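You operate a simulated robot arm through the tools that you are given. There is no shell and no other tool.

The job below is to be done with a simulated robot arm. You get a single attempt, and the scene is never put back.

JOB
Plug in the square lamp and set it to low.
Fine: bedside socket off before the plug goes in, on again after; the lamp stays on.

Only the result counts: the job must be done as asked and must still hold three seconds after the hand-in. Knocking over, shifting, dropping, spilling or breaking anything else fails it.

ROBOT AND FRAMES
A 6-joint arm with a two-finger parallel gripper, fixed in place. Base frame: the origin is at the foot of the arm, x ahead of it, y to its left, z up. Readings come in m, rad, newtons and seconds.
With the tool pointing down near the work surface it reaches from about 0.14 to 0.82 m from the base axis. Its first joint turns from -2.897 to 2.897 rad. Payload 3.91 kg.
The tool frame sits at the grasp point between the pads (the TCP): z along the fingers, y along the line on which they close. The tips reach 0.03 m beyond it. The gripper opens to 0.11 m. The fingers are 0.02 m wide and 0.01 m thick; the gripper's body (0.048 by 0.112 m) begins 0.055 m behind the TCP.
Orientation is told as [roll, pitch, yaw] about the base's x, y, z axes, in that order, counted from this pose: with the fingers straight down and closing along the base's y, the tool's x points along the base's -x, its y along +y and its z along -z.

CONTROLS
- The arm moves only by the tool jog_arm. Its argument "commands" is text: rows parted by semicolons, each of 7 numbers parted by spaces: the opening in per cent of the stroke, from 0 (shut) to 100 (fully open), then the shift along the tool's x, y, z in m, then the turn, a rotation vector about the tool's x, y, z in rad. In form: grip dx dy dz rx ry rz; .... A call has 1 to 20 rows; each row is the pose to reach, as a shift and turn from the pose commanded when the call began, along the tool's axes at that moment. Rows are played at 5 a second. More than 0.05 m and 0.15 rad between two rows, or a gripper value outside its range, and nothing of the call is played. A pose out of reach is approached as far as the arm can. The call stops where the force on the tool passes 90 N (or 10 N more than at its start, if that is more) or the arm is blocked; 0.2 s more then pass. Each finger travels about 0.108 m/s and halts on what it meets, pressing with about 21 N; the grip force reading is that of the motor and also rises with nothing between the fingers. The clock runs only during rows and for 0.2 s after the last one: add rows that repeat a pose to give the fingers time. The reply holds the time, the measured pose of the TCP, the force on the tool along the base axes, the opening and the grip force, in the units named above and with some noise, with the torque about the TCP (base axes, N m) and any sound that the robot's microphone picked up, and new pictures: "pictures" is both (left out), scene, wrist or none.
- Cameras (640 x 400 px; columns grow to the right, rows downward): "scene" is fixed at [0.3996, 0.5007, 1.3645]; the picture's right is [-0.91, 0.41, 0.00], its down [0.14, 0.31, -0.94] and it looks along [-0.39, -0.86, -0.34] (base axes); focal length 342 px, centre (320, 200). "wrist" rides on the gripper at [0.077, 0.007, -0.115] in the tool frame; the picture's right is [-0.09, 1.00, 0.00], its down [-0.80, -0.07, -0.59] and it looks along [-0.59, -0.05, 0.80] (tool axes); focal length 270 px, centre (320, 200). There is no depth. A picture from a camera that has moved, and an enlarged one, comes with that camera's place and axes in the base frame and with its lens.
- slide_trunk(by): slides the trunk up (or, below 0, down) by that many m; the arm rides with it, the base frame stays. It gives what a move gives, with no picture.
- zoom(camera, box): a new picture of the part [left, top, right, bottom] of that camera's present view, enlarged. The clock stands still meanwhile.
- finish_job(): hands the job in; it is judged then, once.

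Nothing tells you positions but the pictures and the camera data. Unless the task says otherwise, let go and move clear before handing in.

The tools are called after ">>>" as a command line: name --argument value ..., lists and objects as JSON in quotes. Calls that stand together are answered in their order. jog_arm: Moves the arm, as the interface text tells. Its arguments: {"type":"object","properties":{"commands":{"type":"string"},"pictures":{"type":"string","enum":["both","scene","wrist","none"]}},"required":["commands"]} The other tools are called the same way: slide_trunk (by) slides the trunk up or down; zoom (camera, box) takes an enlarged picture of a part of a camera's view; finish_job () hands the job in.

At the start:

```text
clock: 0.0
tool_pos: [-0.0238, -0.3575, 1.2433]
tool_rot: [0.0, 0.0, -0.001]
contact_force: [-0.7, 0.1, -1.0]
wrist_torque: [0.01, 0.0, -0.03]
opening: 0.1101
gripper_force: 0.1
trunk travel left (down, up): [-0.45, 0.09]
```

scene: 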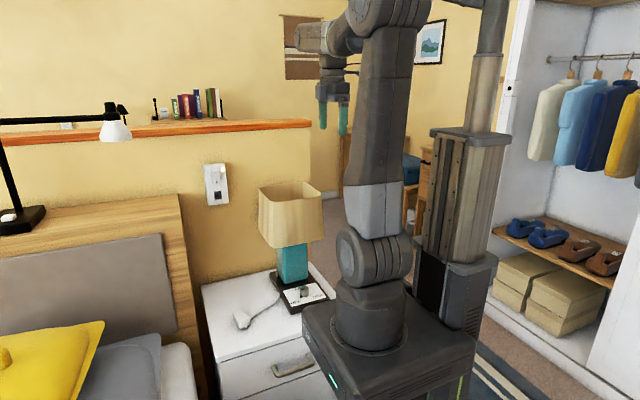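
wrist: 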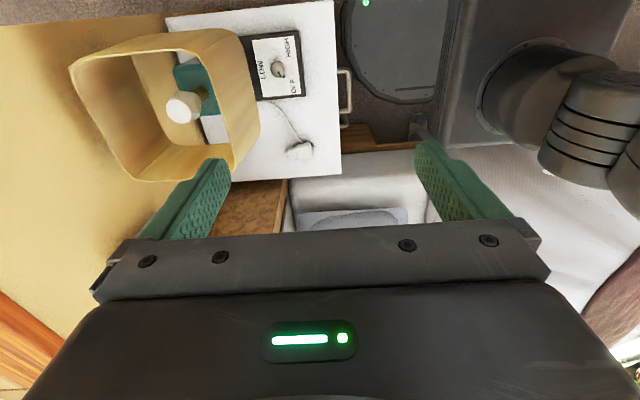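

I see a square-shaded lamp on a white bedside table, with a dial on its base and its loose plug lying on the table. A wall socket with a switch is on the wall behind. I'll zoom in first to locate everything.

>>> zoom --camera "scene" --box '[180, 140, 340, 240]'

>>> zoom --camera "scene" --box '[190, 240, 350, 340]'

>>> zoom --camera "wrist" --box '[160, 0, 360, 180]'

>>> zoom --camera "scene" --box '[195, 155, 239, 215]'

```text
4.00 times, centred on (260, 190) of scene
camera zoom: at [0.3996, 0.5007, 1.3645], right [-0.91, 0.41, 0.0], down [0.14, 0.31, -0.94], along [-0.39, -0.86, -0.34], focal length 1366 px, centre (560, 240)
```

zoom: 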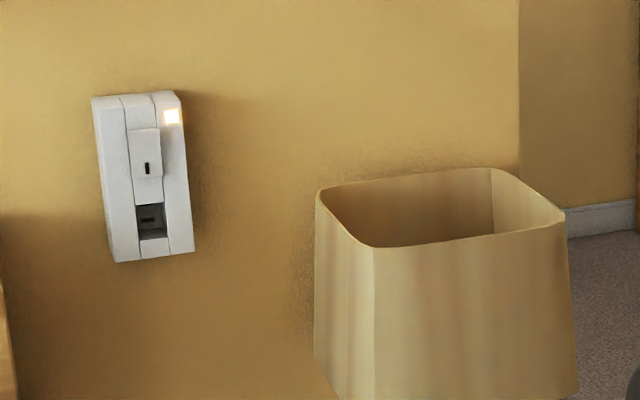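

```text
4.00 times, centred on (270, 290) of scene
camera zoom: at [0.3996, 0.5007, 1.3645], right [-0.91, 0.41, 0.0], down [0.14, 0.31, -0.94], along [-0.39, -0.86, -0.34], focal length 1366 px, centre (520, -160)
```

zoom: 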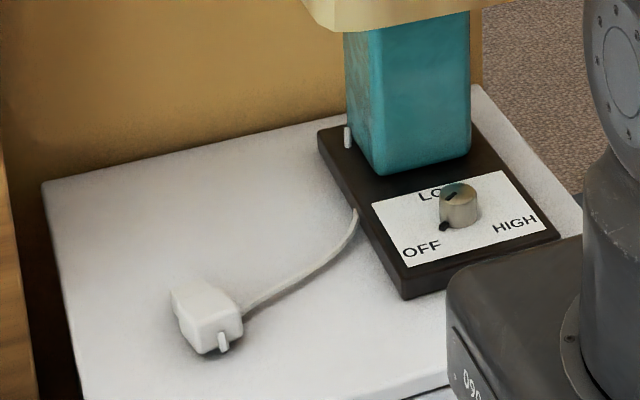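

```text
2.22 times, centred on (260, 90) of wrist
camera zoom: at [-0.1, -0.3495, 1.3584], right [0.09, 1.0, 0.0], down [0.8, -0.07, 0.59], along [0.59, -0.05, -0.8], focal length 601 px, centre (453, 444)
```

zoom: 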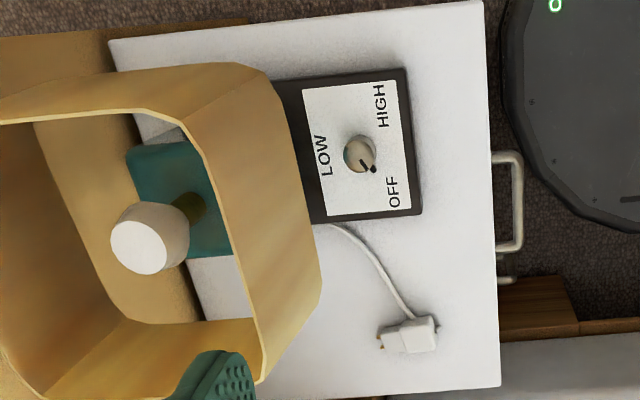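

```text
6.67 times, centred on (217, 185) of scene
camera zoom: at [0.3996, 0.5007, 1.3645], right [-0.91, 0.41, 0.0], down [0.14, 0.31, -0.94], along [-0.39, -0.86, -0.34], focal length 2277 px, centre (1007, 300)
```

zoom: 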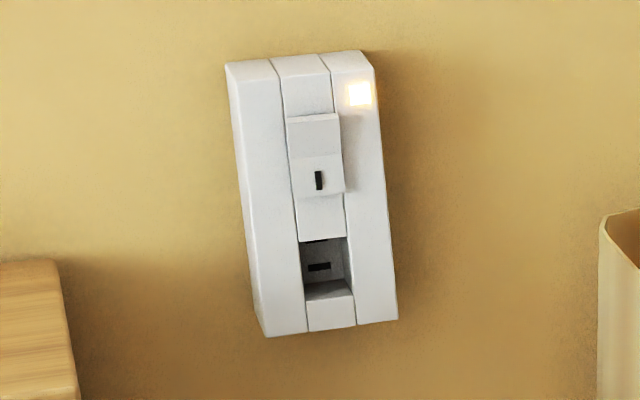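

The dial is at about (0.02, -0.46, 0.65), the plug at about (0.25, -0.435, 0.62), and the wall socket at about (0.255, -0.70, 1.0) with its indicator lit. I'll look closer at the plug, the dial and the other lamp before moving.

>>> zoom --camera "wrist" --box '[270, 120, 334, 160]'

>>> zoom --camera "wrist" --box '[240, 30, 320, 110]'

>>> zoom --camera "scene" --box '[225, 300, 273, 340]'

>>> zoom --camera "scene" --box '[0, 90, 240, 240]'

>>> zoom --camera "scene" --box '[270, 260, 340, 320]'

```text
10.00 times, centred on (302, 140) of wrist
camera zoom: at [-0.1, -0.3495, 1.3584], right [0.09, 1.0, 0.0], down [0.8, -0.07, 0.59], along [0.59, -0.05, -0.8], focal length 2703 px, centre (500, 800)
```

zoom: 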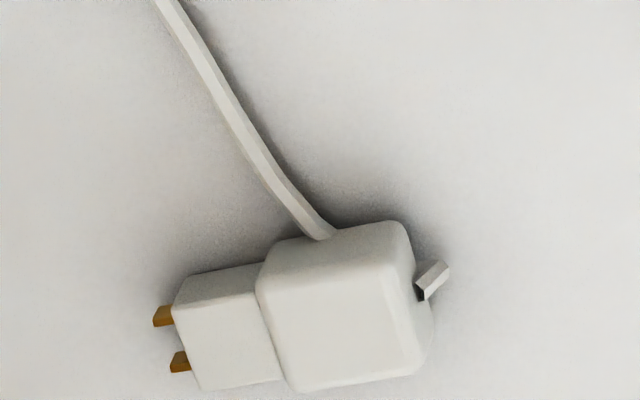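

```text
5.00 times, centred on (280, 70) of wrist
camera zoom: at [-0.1, -0.3495, 1.3584], right [0.09, 1.0, 0.0], down [0.8, -0.07, 0.59], along [0.59, -0.05, -0.8], focal length 1351 px, centre (520, 850)
```

zoom: 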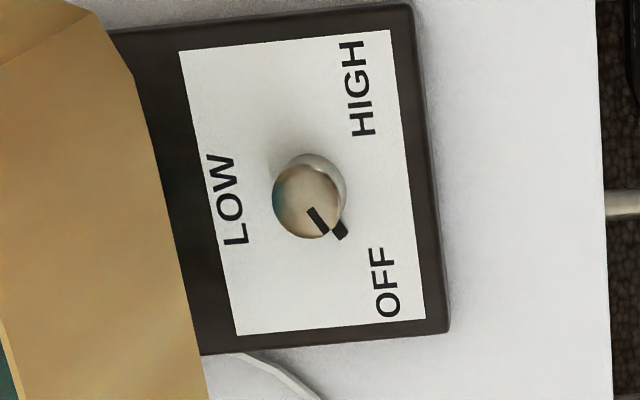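

```text
10.00 times, centred on (249, 320) of scene
camera zoom: at [0.3996, 0.5007, 1.3645], right [-0.91, 0.41, 0.0], down [0.14, 0.31, -0.94], along [-0.39, -0.86, -0.34], focal length 3416 px, centre (1030, -1000)
```

zoom: 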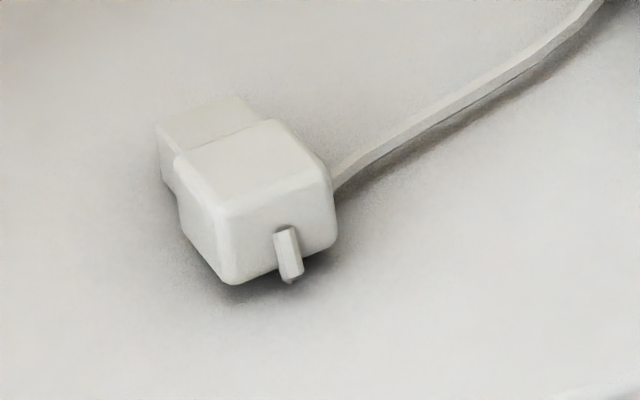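

```text
2.67 times, centred on (120, 165) of scene
camera zoom: at [0.3996, 0.5007, 1.3645], right [-0.91, 0.41, 0.0], down [0.14, 0.31, -0.94], along [-0.39, -0.86, -0.34], focal length 911 px, centre (853, 293)
```

zoom: 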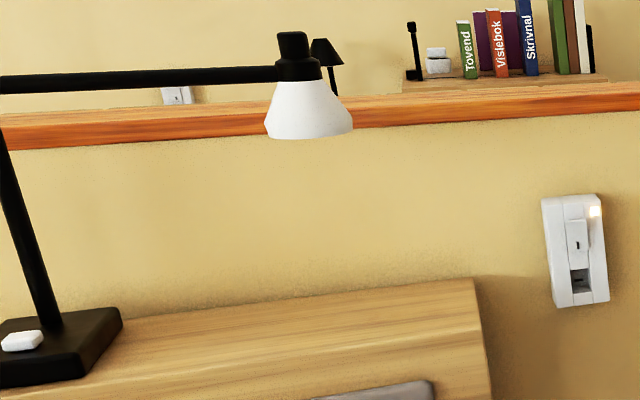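

```text
6.67 times, centred on (305, 290) of scene
camera zoom: at [0.3996, 0.5007, 1.3645], right [-0.91, 0.41, 0.0], down [0.14, 0.31, -0.94], along [-0.39, -0.86, -0.34], focal length 2277 px, centre (420, -400)
```

zoom: 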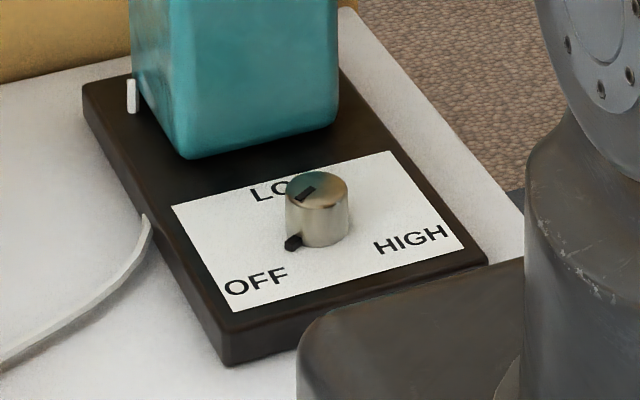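

The plug lies with two brass pins pointing roughly toward the wall and the cord leaving its -x side; the dial points at OFF. I'll bring the wrist camera round to look at the wall socket face-on.

>>> jog_arm --commands "0 -0.0225 -0.005 0.008 0 0 0.131; 0 -0.045 -0.01 0.016 0 0 0.262; 0 -0.0675 -0.015 0.025 0 0 0.393; 0 -0.09 -0.02 0.033 0 0 0.524; 0 -0.1125 -0.025 0.042 0 0 0.655; 0 -0.135 -0.03 0.05 0 0 0.785; 0 -0.1575 -0.035 0.058 0 0 0.916; 0 -0.18 -0.04 0.066 0 0 1.047; 0 -0.2025 -0.045 0.075 0 0 1.178; 0 -0.225 -0.05 0.083 0 0 1.309; 0 -0.2475 -0.055 0.092 0 0 1.44; 0 -0.27 -0.06 0.1 0 0 1.571" --pictures "both"

```text
clock: 2.6
tool_pos: [0.2461, -0.4175, 1.1458]
tool_rot: [0.0, -0.001, -1.573]
contact_force: [-0.2, 1.0, 0.0]
wrist_torque: [-0.03, 0.01, -0.02]
opening: 0.0
gripper_force: 20.7
trunk travel left (down, up): [-0.45, 0.09]
camera wrist: at [0.2532, -0.3389, 1.2593], right [1.0, -0.09, 0.0], down [-0.07, -0.8, 0.59], along [-0.05, -0.59, -0.8], focal length 270 px, centre (320, 200)
```

scene: 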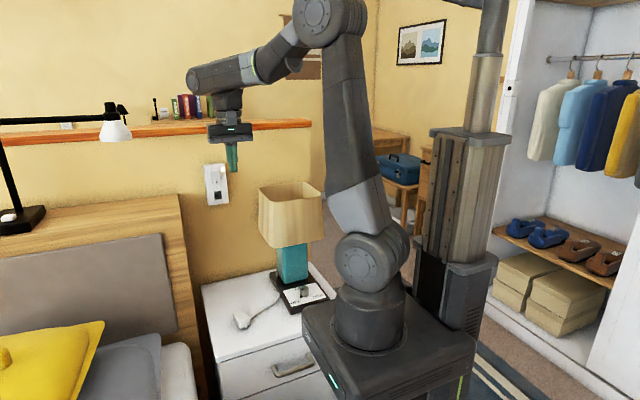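
wrist: 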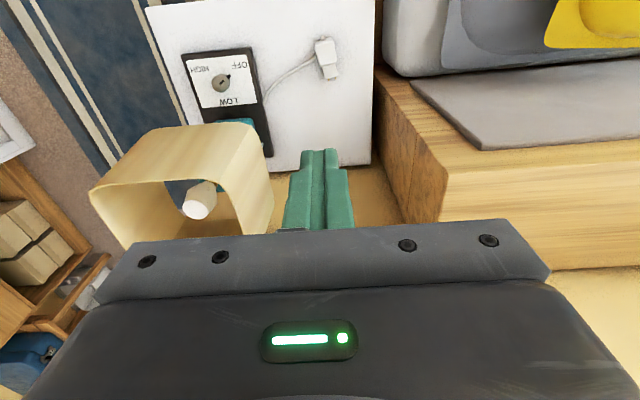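

The socket isn't in the wrist view yet because the gripper hides it. I'll tilt the tool toward the wall so the camera looks straight at the socket from just below the fingers.

>>> jog_arm --commands "0 -0.008 0 0.01 0 -0.131 0; 0 -0.016 0 0.02 0 -0.262 0; 0 -0.024 0 0.03 0 -0.393 0; 0 -0.032 0 0.04 0 -0.524 0; 0 -0.04 0 0.05 0 -0.655 0; 0 -0.048 0 0.06 0 -0.785 0; 0 -0.056 0 0.07 0 -0.916 0; 0 -0.064 0 0.08 0 -1.047 0; 0 -0.072 0 0.09 0 -1.178 0; 0 -0.08 0 0.096 0 -1.309 0" --pictures "both"

```text
clock: 4.8
tool_pos: [0.2469, -0.4969, 1.0464]
tool_rot: [0.005, -1.31, -1.573]
contact_force: [0.2, 0.1, 0.2]
wrist_torque: [0.03, -0.03, 0.03]
opening: 0.0002
gripper_force: 21.3
trunk travel left (down, up): [-0.45, 0.09]
camera wrist: at [0.2544, -0.3666, 1.0028], right [1.0, -0.02, 0.09], down [-0.07, 0.37, 0.93], along [-0.05, -0.93, 0.36], focal length 270 px, centre (320, 200)
```

scene: 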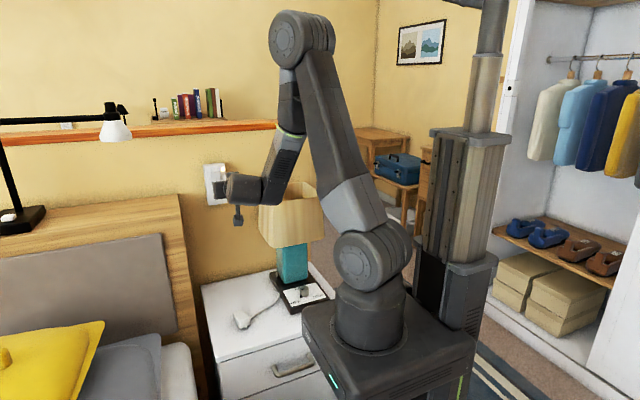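
wrist: 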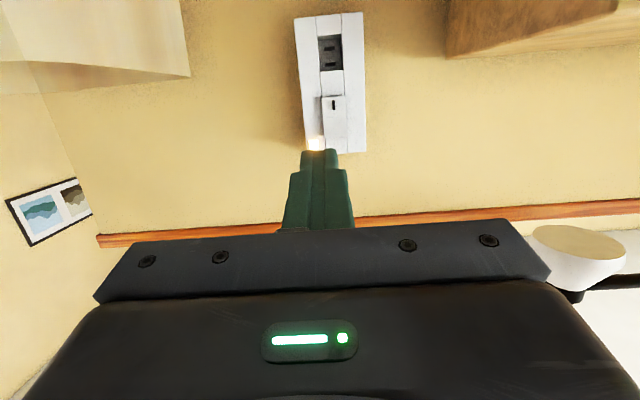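

>>> zoom --camera "wrist" --box '[280, 0, 380, 160]'

>>> zoom --camera "wrist" --box '[300, 20, 364, 80]'

>>> zoom --camera "wrist" --box '[300, 85, 370, 155]'

```text
2.50 times, centred on (330, 80) of wrist
camera zoom: at [0.2544, -0.3666, 1.0028], right [1.0, -0.02, 0.09], down [-0.07, 0.37, 0.93], along [-0.05, -0.93, 0.36], focal length 676 px, centre (295, 500)
```

zoom: 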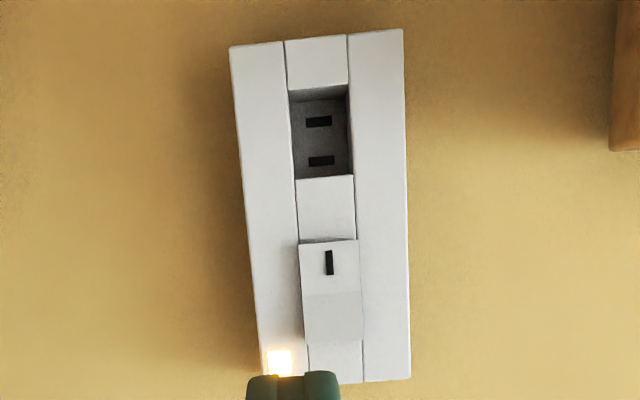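

```text
6.67 times, centred on (332, 50) of wrist
camera zoom: at [0.2544, -0.3666, 1.0028], right [1.0, -0.02, 0.09], down [-0.07, 0.37, 0.93], along [-0.05, -0.93, 0.36], focal length 1802 px, centre (240, 1200)
```

zoom: 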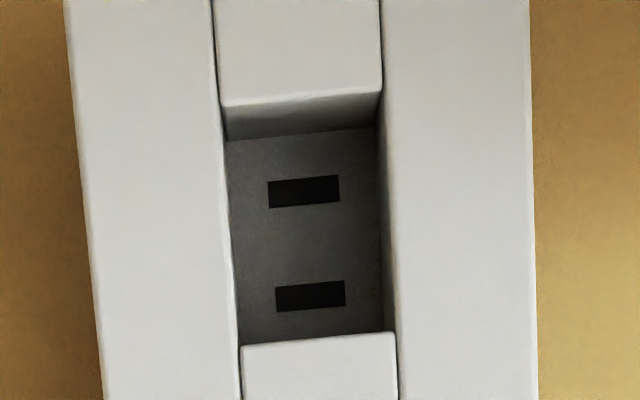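

```text
5.71 times, centred on (335, 120) of wrist
camera zoom: at [0.2544, -0.3666, 1.0028], right [1.0, -0.02, 0.09], down [-0.07, 0.37, 0.93], along [-0.05, -0.93, 0.36], focal length 1544 px, centre (234, 657)
```

zoom: 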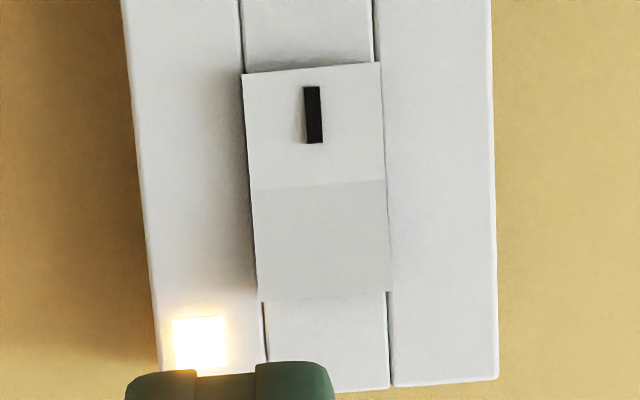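

The socket has two horizontal slots stacked one above the other in a recess (centre about x 0.261, z 0.963), with the rocker above it at z ≈ 1.007–1.05. I'll back off and sideways to see the rocker's tilt before pressing.

>>> jog_arm --commands "0 0 -0.03 0 0 0 0; 0 0 -0.06 0 0.1 0 0; 0 0 -0.09 0 0.2 0 0; 0 0 -0.12 0 0.3 0 0; 0 0 -0.15 0 0.4 0 0; 0 0.0 -0.17 0 0.5 0 0" --pictures "both"

```text
clock: 6.2
tool_pos: [0.0744, -0.498, 1.0476]
tool_rot: [-0.503, -1.31, -1.57]
contact_force: [-0.2, 0.0, 0.2]
wrist_torque: [0.01, 0.0, -0.01]
opening: 0.0
gripper_force: 20.8
trunk travel left (down, up): [-0.45, 0.09]
camera wrist: at [0.1371, -0.3833, 0.9984], right [0.87, -0.49, -0.04], down [0.22, 0.33, 0.92], along [-0.43, -0.81, 0.4], focal length 270 px, centre (320, 200)
```

scene: 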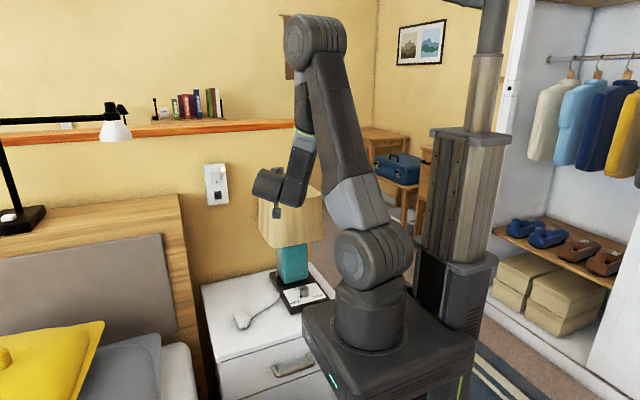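
wrist: 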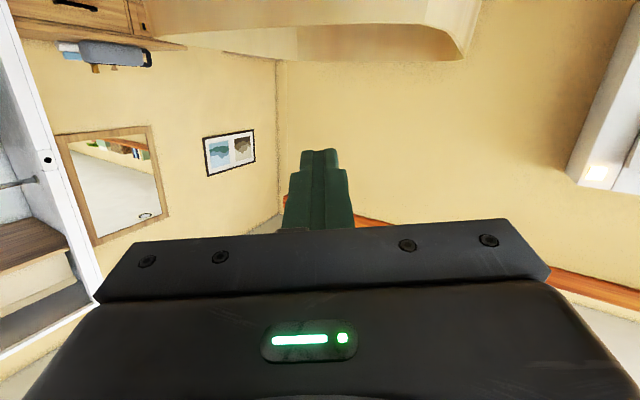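

I turned the wrong way. I'll swing the view back toward +x to see the socket's side profile.

>>> jog_arm --commands "0 0 0 0 -0.13 0 0; 0 0 0 0 -0.26 0 0; 0 0 0 0 -0.39 0 0; 0 0 0 0 -0.52 0 0; 0 0 0 0 -0.65 0 0; 0 0 0 0 -0.78 0 0; 0 0 0 0 -0.91 0 0; 0 0 0 0 -1.04 0 0; 0 0 0 0 -1.15 0 0" --pictures "wrist"

>>> zoom --camera "scene" --box '[200, 160, 232, 208]'

```text
clock: 8.2
tool_pos: [0.0925, -0.4987, 1.0509]
tool_rot: [-0.183, -1.307, -1.573]
contact_force: [0.1, 0.1, -0.9]
wrist_torque: [0.0, 0.0, 0.0]
opening: 0.0
gripper_force: 20.9
out of reach, approached as far as the arm can: row 3, 4, 5, 6, 7, 8, 9
trunk travel left (down, up): [-0.45, 0.09]
camera wrist: at [0.1212, -0.3705, 1.0058], right [0.98, -0.2, 0.04], down [0.04, 0.37, 0.93], along [-0.2, -0.91, 0.37], focal length 270 px, centre (320, 200)
```

wrist: 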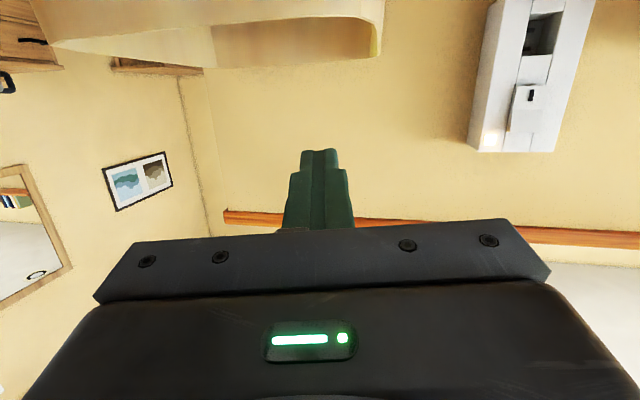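

```text
8.33 times, centred on (216, 184) of scene
camera zoom: at [0.3996, 0.5007, 1.3645], right [-0.91, 0.41, 0.0], down [0.14, 0.31, -0.94], along [-0.39, -0.86, -0.34], focal length 2846 px, centre (1187, 333)
```

zoom: 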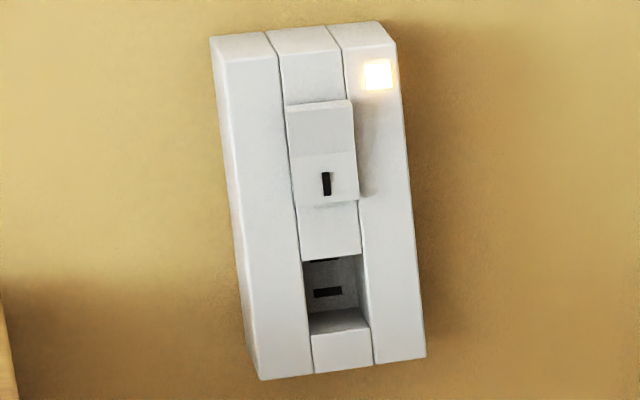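

>>> zoom --camera "wrist" --box '[460, 0, 604, 160]'

>>> zoom --camera "wrist" --box '[490, 70, 570, 150]'

```text
2.50 times, centred on (532, 80) of wrist
camera zoom: at [0.1212, -0.3705, 1.0058], right [0.98, -0.2, 0.04], down [0.04, 0.37, 0.93], along [-0.2, -0.91, 0.37], focal length 676 px, centre (-210, 500)
```

zoom: 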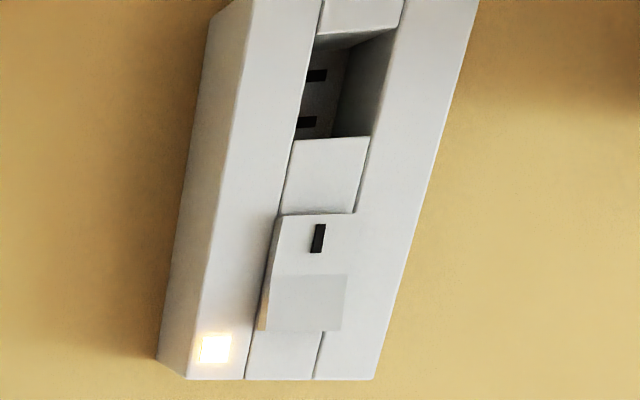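

```text
5.00 times, centred on (530, 110) of wrist
camera zoom: at [0.1212, -0.3705, 1.0058], right [0.98, -0.2, 0.04], down [0.04, 0.37, 0.93], along [-0.2, -0.91, 0.37], focal length 1351 px, centre (-730, 650)
```

zoom: 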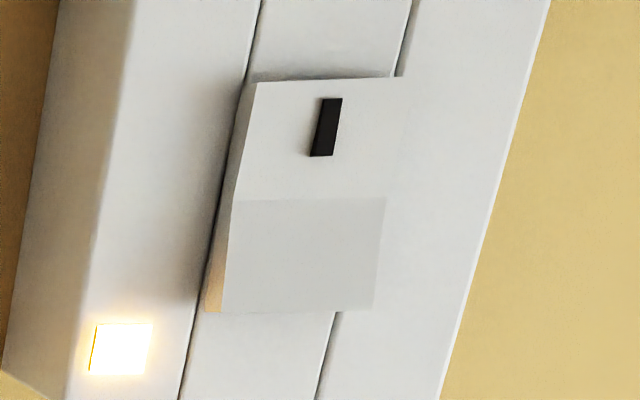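

The rocker is concave and its upper end stands out a little more, so the marked lower end is pressed (on). Pressing the upper end at z ≈ 1.04 should turn it off, so I'll first return to a reachable straight-on orientation.

>>> jog_arm --commands "0 0 0 0 0.14 0 0" --pictures "none"

```text
clock: 8.6
tool_pos: [0.0922, -0.5, 1.0503]
tool_rot: [-0.327, -1.307, -1.572]
contact_force: [-1.0, 0.2, 0.0]
wrist_torque: [-0.01, 0.01, 0.0]
opening: 0.0
gripper_force: 20.8
trunk travel left (down, up): [-0.45, 0.09]
```

Commands restart from the pose actually reached, so that's fine. Now I'll line up in front of the rocker's upper half.

>>> jog_arm --commands "0 -0.0036 0.032 0.0064 -0.055 0 0; 0 -0.0073 0.064 0.0127 -0.109 0 0; 0 -0.011 0.0958 0.0191 -0.164 0 0; 0 -0.0146 0.1278 0.0255 -0.218 0 0; 0 -0.0182 0.16 0.032 -0.273 0 0; 0 -0.0219 0.1917 0.0382 -0.327 0 0; 0 -0.0219 0.1917 0.0382 -0.327 0 0" --pictures "both"

>>> zoom --camera "wrist" --box '[270, 0, 390, 160]'

>>> zoom --camera "scene" --box '[190, 150, 270, 230]'

```text
clock: 10.2
tool_pos: [0.2639, -0.6006, 1.0477]
tool_rot: [0.004, -1.308, -1.571]
contact_force: [0.5, 0.1, -0.2]
wrist_torque: [0.05, -0.03, 0.04]
opening: 0.0
gripper_force: 21.0
trunk travel left (down, up): [-0.45, 0.09]
camera wrist: at [0.2713, -0.4689, 1.0028], right [1.0, -0.02, 0.09], down [-0.07, 0.36, 0.93], along [-0.05, -0.93, 0.36], focal length 270 px, centre (320, 200)
```

scene: 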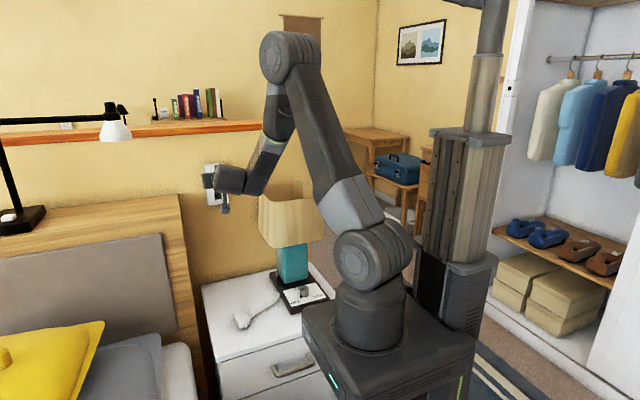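
wrist: 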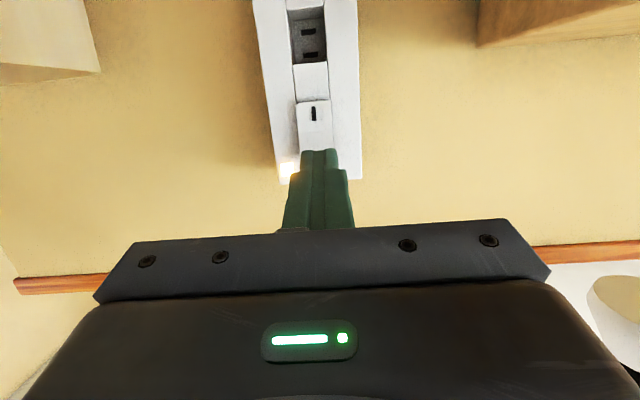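

```text
2.50 times, centred on (330, 80) of wrist
camera zoom: at [0.2713, -0.4689, 1.0028], right [1.0, -0.02, 0.09], down [-0.07, 0.36, 0.93], along [-0.05, -0.93, 0.36], focal length 676 px, centre (295, 500)
```

zoom: 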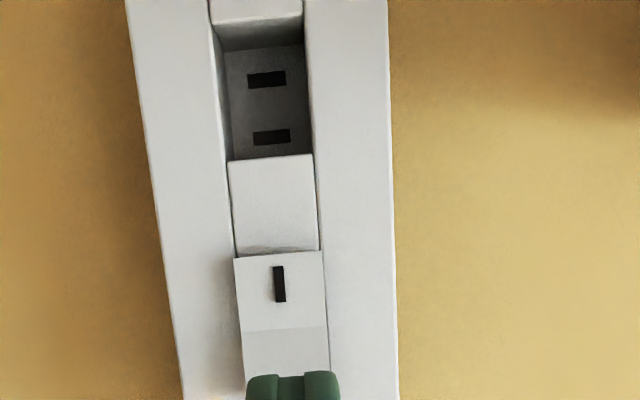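

```text
5.00 times, centred on (230, 190) of scene
camera zoom: at [0.3996, 0.5007, 1.3645], right [-0.91, 0.41, 0.0], down [0.14, 0.31, -0.94], along [-0.39, -0.86, -0.34], focal length 1708 px, centre (770, 250)
```

zoom: 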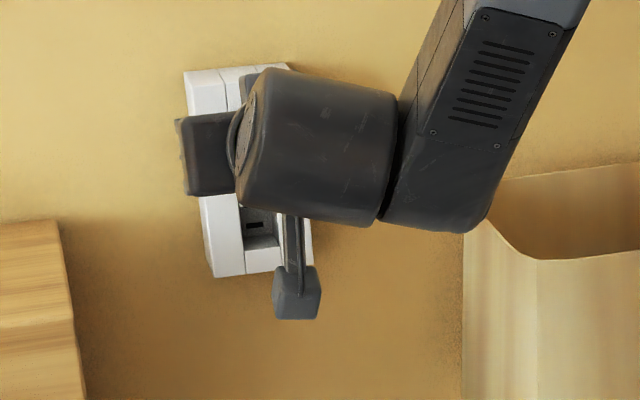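

The rocker's centre is confirmed at x ≈ 0.2615. I'll move in gently, aligned on its upper half.

>>> jog_arm --commands "0 0.0003 -0.002 0.0105 0 0 0; 0 -0.0023 -0.002 0.02 0 0 0; 0 -0.0049 -0.002 0.0298 0 0 0; 0 -0.0062 -0.002 0.0346 0 0 0; 0 -0.0075 -0.002 0.0394 0 0 0; 0 -0.0075 -0.002 0.0394 0 0 0" --pictures "wrist"

>>> zoom --camera "wrist" --box '[270, 50, 390, 170]'

```text
clock: 11.6
tool_pos: [0.26, -0.6392, 1.0451]
tool_rot: [0.004, -1.308, -1.574]
contact_force: [-0.2, -0.2, -0.1]
wrist_torque: [0.0, 0.0, -0.01]
opening: 0.0002
gripper_force: 20.9
trunk travel left (down, up): [-0.45, 0.09]
camera wrist: at [0.2681, -0.5076, 1.0007], right [1.0, -0.02, 0.09], down [-0.07, 0.36, 0.93], along [-0.05, -0.93, 0.36], focal length 270 px, centre (320, 200)
```

wrist: 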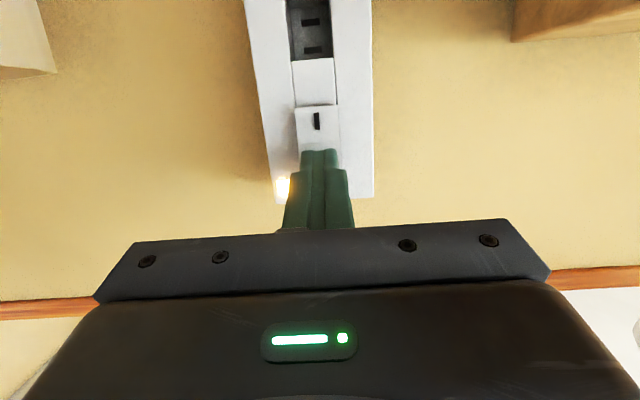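

```text
3.33 times, centred on (330, 110) of wrist
camera zoom: at [0.2681, -0.5076, 1.0007], right [1.0, -0.02, 0.09], down [-0.07, 0.36, 0.93], along [-0.05, -0.93, 0.36], focal length 901 px, centre (287, 500)
```

zoom: 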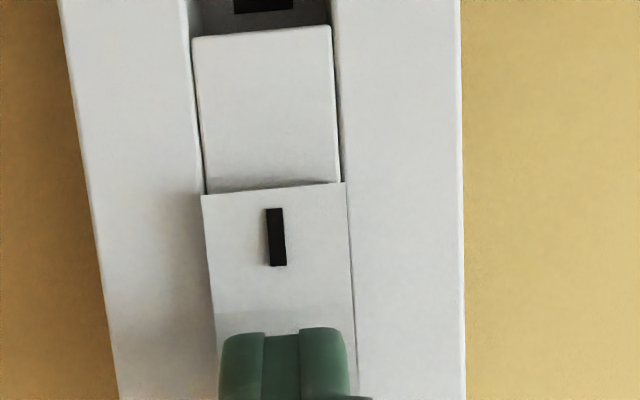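

>>> jog_arm --commands "0 -0.0008 0.001 0.0029 0 0 0; 0 -0.0016 0.001 0.0058 0 0 0; 0 -0.0023 0.001 0.0087 0 0 0; 0 -0.0023 0.001 0.0087 0 0 0" --pictures "wrist"

>>> zoom --camera "wrist" --box '[240, 80, 400, 240]'

```text
clock: 12.6
tool_pos: [0.2602, -0.6472, 1.0445]
tool_rot: [0.004, -1.309, -1.569]
contact_force: [-1.3, 7.4, -1.3]
wrist_torque: [0.0, -0.03, -0.05]
opening: 0.0001
gripper_force: 21.4
trunk travel left (down, up): [-0.45, 0.09]
camera wrist: at [0.2686, -0.5153, 1.0003], right [1.0, -0.02, 0.09], down [-0.07, 0.36, 0.93], along [-0.05, -0.93, 0.36], focal length 270 px, centre (320, 200)
```

wrist: 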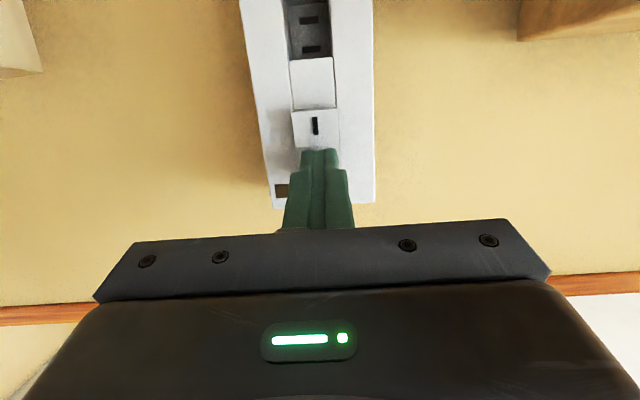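

```text
2.50 times, centred on (320, 160) of wrist
camera zoom: at [0.2686, -0.5153, 1.0003], right [1.0, -0.02, 0.09], down [-0.07, 0.36, 0.93], along [-0.05, -0.93, 0.36], focal length 676 px, centre (320, 300)
```

zoom: 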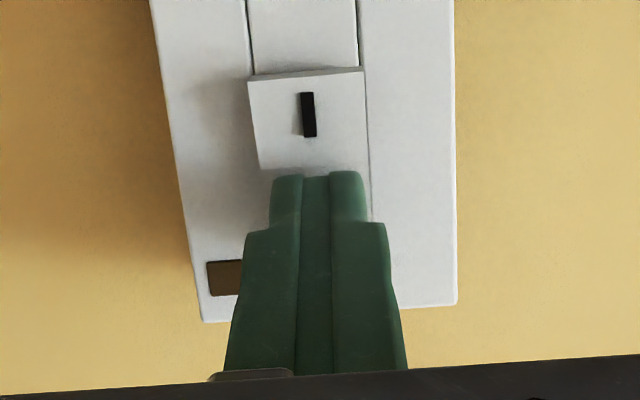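

The indicator went dark, so the socket is now off. I'll back away, confirm it stays off, and study the surroundings (headboard, shade, plug) for the insertion pose.

>>> jog_arm --commands "0 0.005 0 -0.0193 0 0 0; 0 0.0103 0 -0.0386 0 0 0; 0 0.0155 0 -0.058 0 0 0; 0 0.0207 0 -0.0773 0 0 0; 0 0.026 0 -0.0966 0 0 0; 0 0.0362 0 -0.135 0 0 0; 0 0.0466 0 -0.174 0 0 0" --pictures "both"

>>> zoom --camera "wrist" --box '[240, 0, 400, 160]'

>>> zoom --camera "scene" --box '[100, 160, 260, 320]'

>>> zoom --camera "scene" --box '[240, 160, 360, 320]'

```text
clock: 14.2
tool_pos: [0.2606, -0.4658, 1.0445]
tool_rot: [0.004, -1.307, -1.571]
contact_force: [0.4, -0.2, 0.1]
wrist_torque: [0.0, -0.02, 0.0]
opening: 0.0
gripper_force: 21.0
trunk travel left (down, up): [-0.45, 0.09]
camera wrist: at [0.268, -0.3341, 1.0021], right [1.0, -0.02, 0.09], down [-0.07, 0.37, 0.93], along [-0.05, -0.93, 0.36], focal length 270 px, centre (320, 200)
```

scene: 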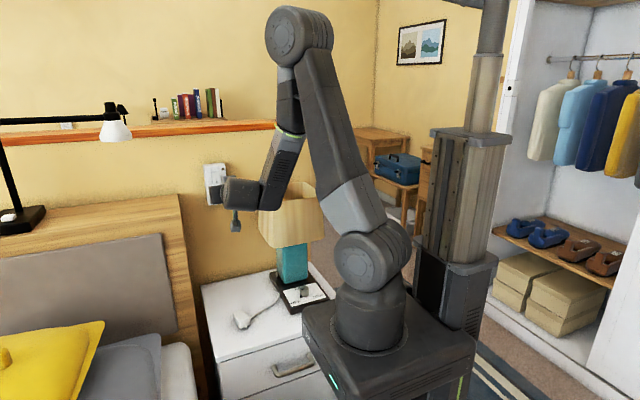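
wrist: 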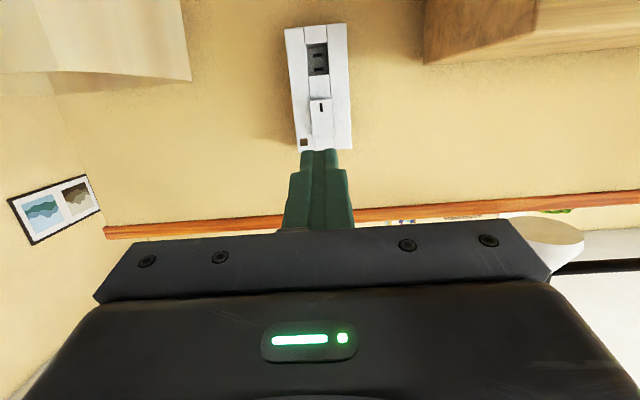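

```text
2.50 times, centred on (320, 80) of wrist
camera zoom: at [0.268, -0.3341, 1.0021], right [1.0, -0.02, 0.09], down [-0.07, 0.37, 0.93], along [-0.05, -0.93, 0.36], focal length 676 px, centre (320, 500)
```

zoom: 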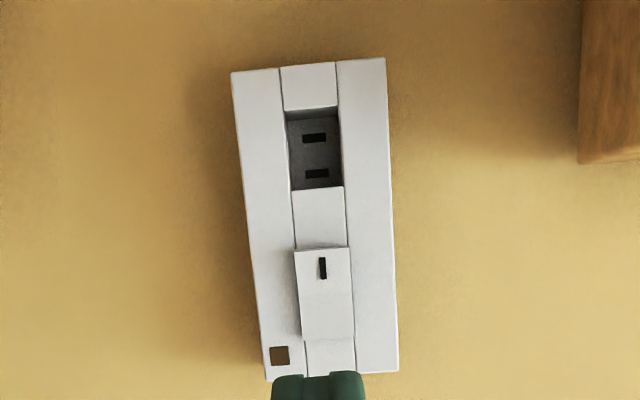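

```text
2.50 times, centred on (180, 240) of scene
camera zoom: at [0.3996, 0.5007, 1.3645], right [-0.91, 0.41, 0.0], down [0.14, 0.31, -0.94], along [-0.39, -0.86, -0.34], focal length 854 px, centre (670, 100)
```

zoom: 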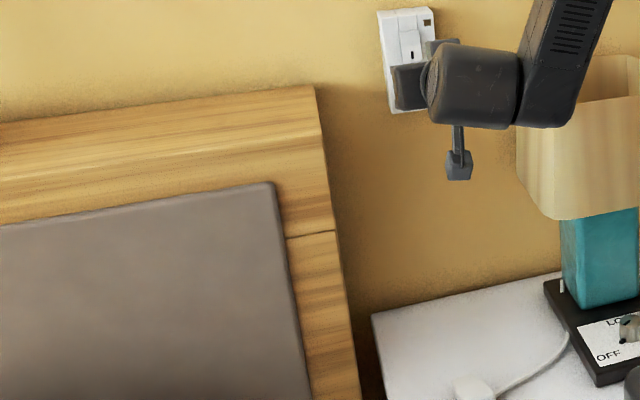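

```text
2.50 times, centred on (300, 240) of scene
camera zoom: at [0.3996, 0.5007, 1.3645], right [-0.91, 0.41, 0.0], down [0.14, 0.31, -0.94], along [-0.39, -0.86, -0.34], focal length 854 px, centre (370, 100)
```

zoom: 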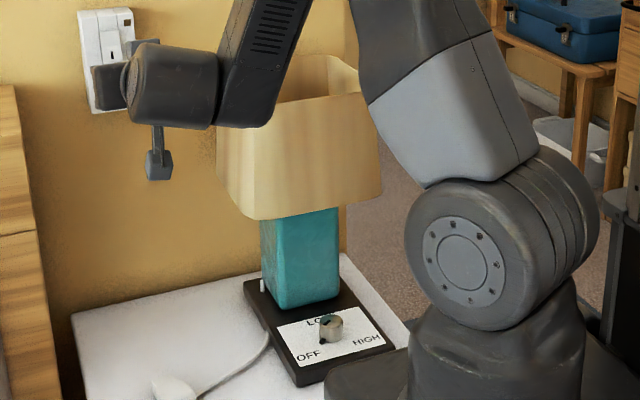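

The socket is confirmed off (indicator dark). The slots are stacked vertically while the plug's pins lie side by side on the table, so the plug must be rolled 90°. I'll test, without the plug, whether the arm reaches the rolled insertion pose.

>>> jog_arm --commands "0 0.0162 0 0.0183 0 -0.065 0; 0 0.0324 0 0.0366 0 -0.13 0; 0 0.0485 0 0.055 0 -0.196 0; 0 0.0647 0 0.0733 0 -0.2618 0" --pictures "none"

>>> jog_arm --commands "0 0 0 0 0 0 -0.143; 0 0 0 0 0 0 -0.286; 0 0 0 0 0 0 -0.428; 0 0 0 0 0 0 -0.571; 0 0 0 0 0 0 -0.714; 0 0 0 0 0 0 -0.857; 0 0 0 0 0 0 -1.0; 0 0 0 0 0 0 -1.143; 0 0 0 0 0 0 -1.285; 0 0 0 0 0 0 -1.428; 0 0 0 0 0 0 -1.571" --pictures "both"

```text
clock: 15.2
tool_pos: [0.2736, -0.532, 0.9773]
tool_rot: [-1.306, -1.549, -0.269]
contact_force: [0.1, 0.2, 0.3]
wrist_torque: [0.0, 0.01, -0.06]
opening: 0.0
gripper_force: 21.0
out of reach, approached as far as the arm can: row 3, 4
trunk travel left (down, up): [-0.45, 0.09]
```

```text
clock: 17.6
tool_pos: [0.274, -0.5341, 0.9757]
tool_rot: [-1.571, 0.001, 0.0]
contact_force: [0.0, 0.4, -0.1]
wrist_torque: [0.0, -0.01, -0.02]
opening: 0.0
gripper_force: 21.0
trunk travel left (down, up): [-0.45, 0.09]
camera wrist: at [0.1984, -0.4171, 0.9705], right [0.09, 0.0, -1.0], down [0.8, 0.6, 0.07], along [0.59, -0.8, 0.05], focal length 270 px, centre (320, 200)
```

scene: 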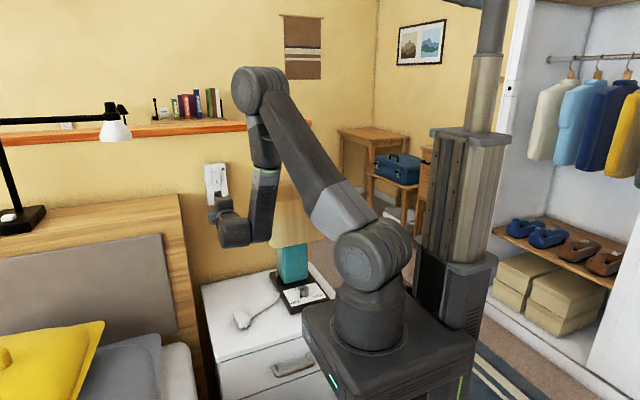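
wrist: 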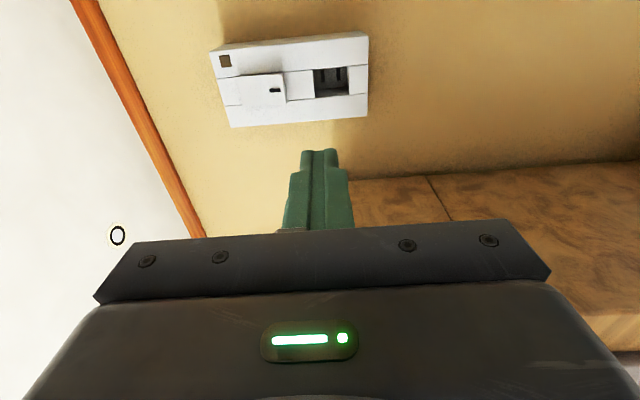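

The straight-on rolled pose is reachable. Now I'll test yawing it so the fingers come in from the +x side, and then the opposite direction.

>>> jog_arm --commands "0 0 0 0 0 0.13 0; 0 0 0 0 0 0.26 0; 0 0 0 0 0 0.39 0; 0 0 0 0 0 0.524 0; 0 0 0 0 0 0.524 0" --pictures "both"

```text
clock: 18.8
tool_pos: [0.2747, -0.5318, 0.9765]
tool_rot: [-1.57, 0.0, -0.524]
contact_force: [-0.3, -0.3, 0.5]
wrist_torque: [-0.01, 0.0, -0.03]
opening: 0.0
gripper_force: 20.6
trunk travel left (down, up): [-0.45, 0.09]
camera wrist: at [0.2662, -0.3935, 0.9705], right [0.08, -0.04, -1.0], down [0.99, 0.11, 0.07], along [0.11, -0.99, 0.05], focal length 270 px, centre (320, 200)
```

scene: 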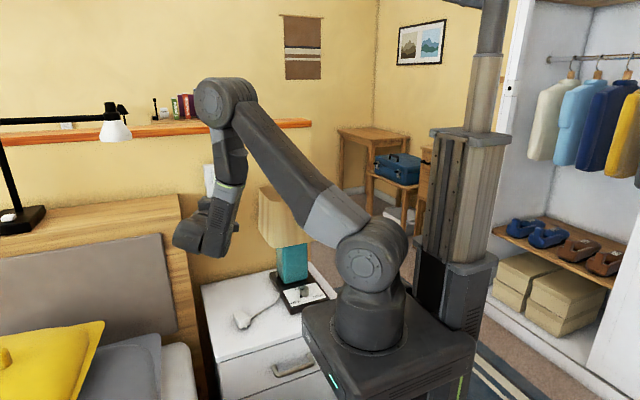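
wrist: 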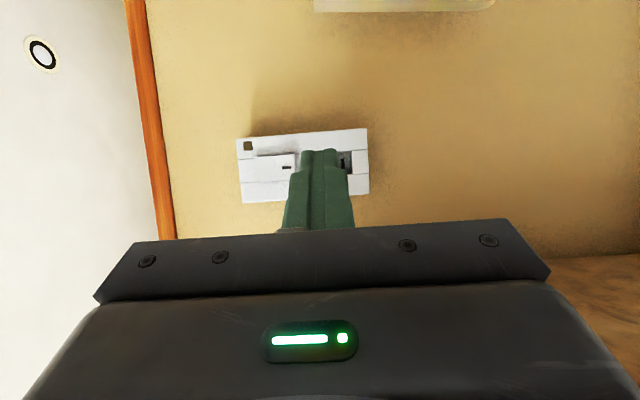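

That pose is reachable and the camera looks square at the socket. I'll test moving closer to check reach and clearance from the headboard.

>>> jog_arm --commands "0 -0.0095 0.0033 0.019 0 0 0; 0 -0.019 0.0065 0.038 0 0 0; 0 -0.0287 0.01 0.057 0 0 0; 0 -0.0382 0.013 0.0761 0 0 0; 0 -0.0382 0.013 0.0761 0 0 0" --pictures "both"

>>> zoom --camera "scene" --box '[150, 140, 270, 260]'

>>> zoom --camera "wrist" --box '[200, 80, 400, 240]'

```text
clock: 20.0
tool_pos: [0.2677, -0.6183, 0.9652]
tool_rot: [-1.569, -0.001, -0.523]
contact_force: [-0.2, -0.1, 0.6]
wrist_torque: [0.02, -0.02, 0.0]
opening: 0.0002
gripper_force: 20.9
trunk travel left (down, up): [-0.45, 0.09]
camera wrist: at [0.2608, -0.4802, 0.9581], right [0.08, -0.04, -1.0], down [0.99, 0.12, 0.07], along [0.11, -0.99, 0.05], focal length 270 px, centre (320, 200)
```

scene: 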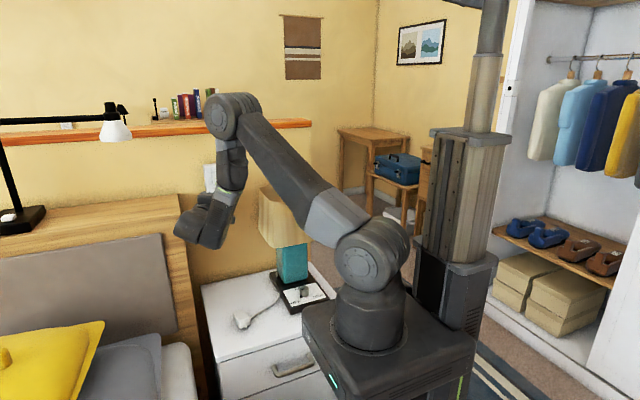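
wrist: 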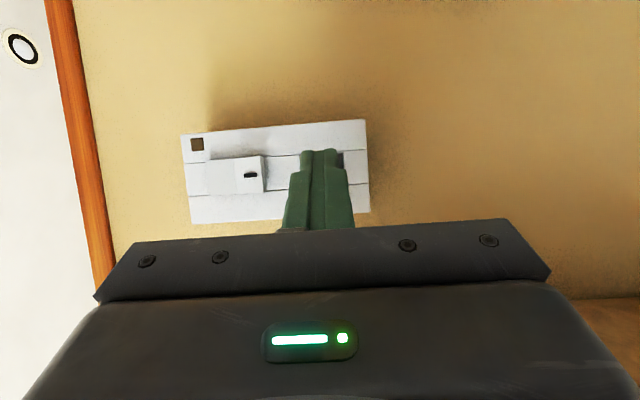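

```text
3.33 times, centred on (210, 200) of scene
camera zoom: at [0.3996, 0.5007, 1.3645], right [-0.91, 0.41, 0.0], down [0.14, 0.31, -0.94], along [-0.39, -0.86, -0.34], focal length 1139 px, centre (687, 200)
```

zoom: 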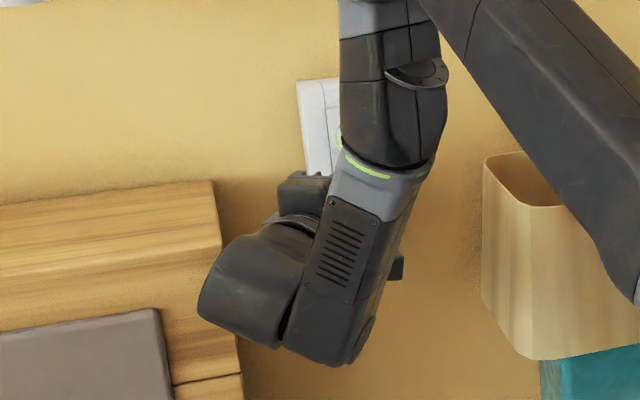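

```text
2.50 times, centred on (300, 160) of wrist
camera zoom: at [0.2608, -0.4802, 0.9581], right [0.08, -0.04, -1.0], down [0.99, 0.12, 0.07], along [0.11, -0.99, 0.05], focal length 676 px, centre (370, 300)
```

zoom: 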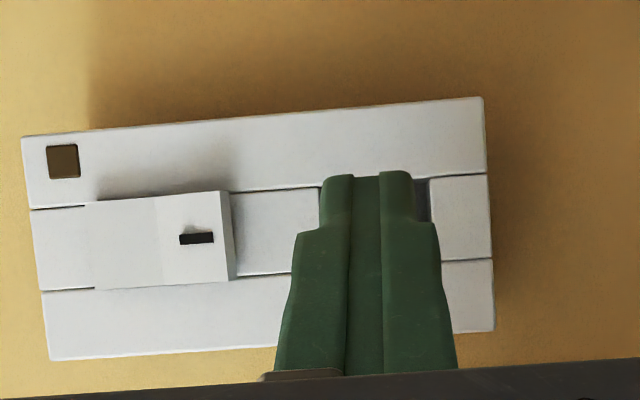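

The pose reaches well, but the wrist would pass close to the headboard corner (x ≈ 0.40, y ≈ -0.53), so I'll grip the plug at a shallower angle, about 25° above horizontal. I'm backing out and turning toward a pick-up orientation.

>>> jog_arm --commands "0 0 -0.005 -0.025 0 0 0; 0 0 -0.01 -0.05 0 0 0; 0 0 -0.02 -0.08 0 -0.13 0; 0 0 -0.03 -0.11 0 -0.26 0; 0 -0.01 -0.04 -0.13 0 -0.39 0; 0 -0.02 -0.05 -0.15 0 -0.524 0" --pictures "none"

>>> jog_arm --commands "0 0 0 0 0 0 0.143; 0 0 0 0 0 0 0.286; 0 0 0 0 0 0 0.428; 0 0 0 0 0 0 0.571; 0 0 0 0 0 0 0.714; 0 0 0 0 0 0 0.857; 0 0 0 0 0 0 1.0; 0 0 0 0 0 0 1.143; 0 0 0 0 0 0 1.285; 0 0 0 0 0 0 1.428; 0 0 0 0 0 0 1.571" --pictures "none"

>>> jog_arm --commands "100 0 0 0 0 0.15 0; 100 0 0 0 0 0.3 0; 100 0 0 0 0 0.436 0" --pictures "both"

```text
clock: 21.4
tool_pos: [0.3615, -0.4974, 1.0148]
tool_rot: [-1.569, -0.001, 0.001]
contact_force: [0.5, -0.8, -0.3]
wrist_torque: [-0.01, -0.03, 0.01]
opening: 0.0
gripper_force: 20.8
trunk travel left (down, up): [-0.45, 0.09]
```

```text
clock: 23.8
tool_pos: [0.3617, -0.4975, 1.013]
tool_rot: [1.016, -1.567, -2.588]
contact_force: [-0.2, 0.9, -0.1]
wrist_torque: [-0.01, 0.02, 0.02]
opening: 0.0002
gripper_force: 20.6
trunk travel left (down, up): [-0.45, 0.09]
```

```text
clock: 24.6
tool_pos: [0.362, -0.4974, 1.0136]
tool_rot: [0.003, -1.131, -1.57]
contact_force: [-0.5, -1.0, -0.5]
wrist_torque: [-0.02, 0.03, 0.01]
opening: 0.11
gripper_force: 0.1
trunk travel left (down, up): [-0.45, 0.09]
camera wrist: at [0.3692, -0.3595, 0.9941], right [1.0, -0.03, 0.08], down [-0.07, 0.2, 0.98], along [-0.05, -0.98, 0.19], focal length 270 px, centre (320, 200)
```

scene: 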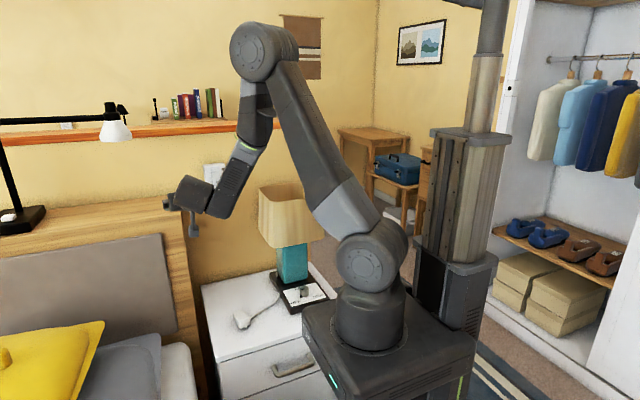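
wrist: 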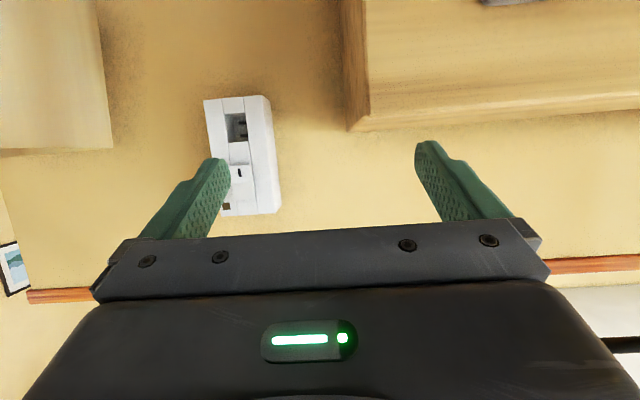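

I'm at a 25°-above-horizontal orientation with the gripper open. Next I'll go over to the plug with a steeper tilt to localise it precisely.

>>> jog_arm --commands "100 0.034 -0.0187 -0.0094 0 0.145 0; 100 0.068 -0.037 -0.0188 0 0.29 0; 100 0.1015 -0.056 -0.0283 0 0.435 0; 100 0.135 -0.075 -0.0377 0 0.58 0; 100 0.169 -0.093 -0.047 0 0.725 0; 100 0.203 -0.112 -0.0565 0 0.87 0; 100 0.203 -0.112 -0.0565 0 0.87 0" --pictures "both"

```text
clock: 26.2
tool_pos: [0.2491, -0.3598, 0.8547]
tool_rot: [0.001, -0.262, -1.57]
contact_force: [0.4, 0.5, 0.2]
wrist_torque: [0.0, -0.02, -0.02]
opening: 0.1099
gripper_force: 0.0
trunk travel left (down, up): [-0.45, 0.09]
camera wrist: at [0.2565, -0.254, 0.9464], right [1.0, -0.08, 0.02], down [-0.07, -0.62, 0.78], along [-0.05, -0.78, -0.62], focal length 270 px, centre (320, 200)
```

scene: 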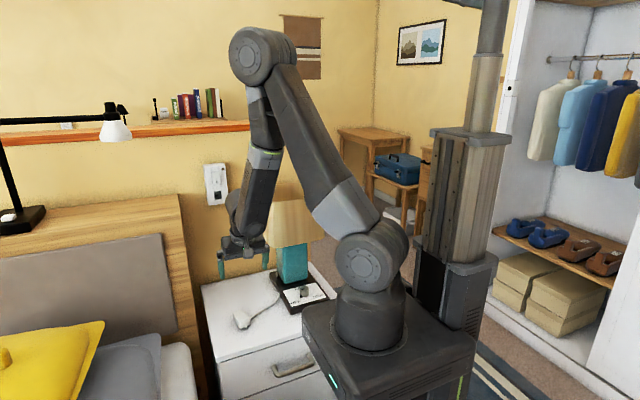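
wrist: 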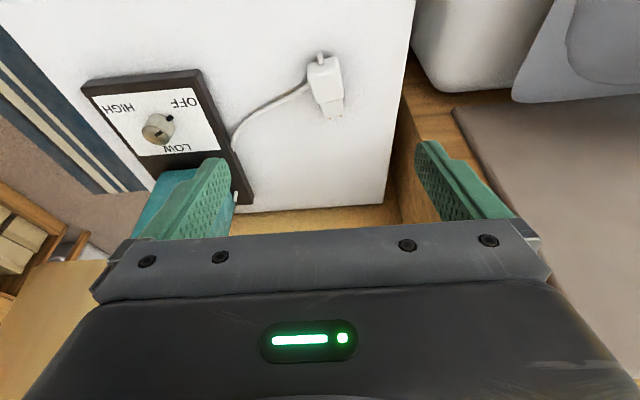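

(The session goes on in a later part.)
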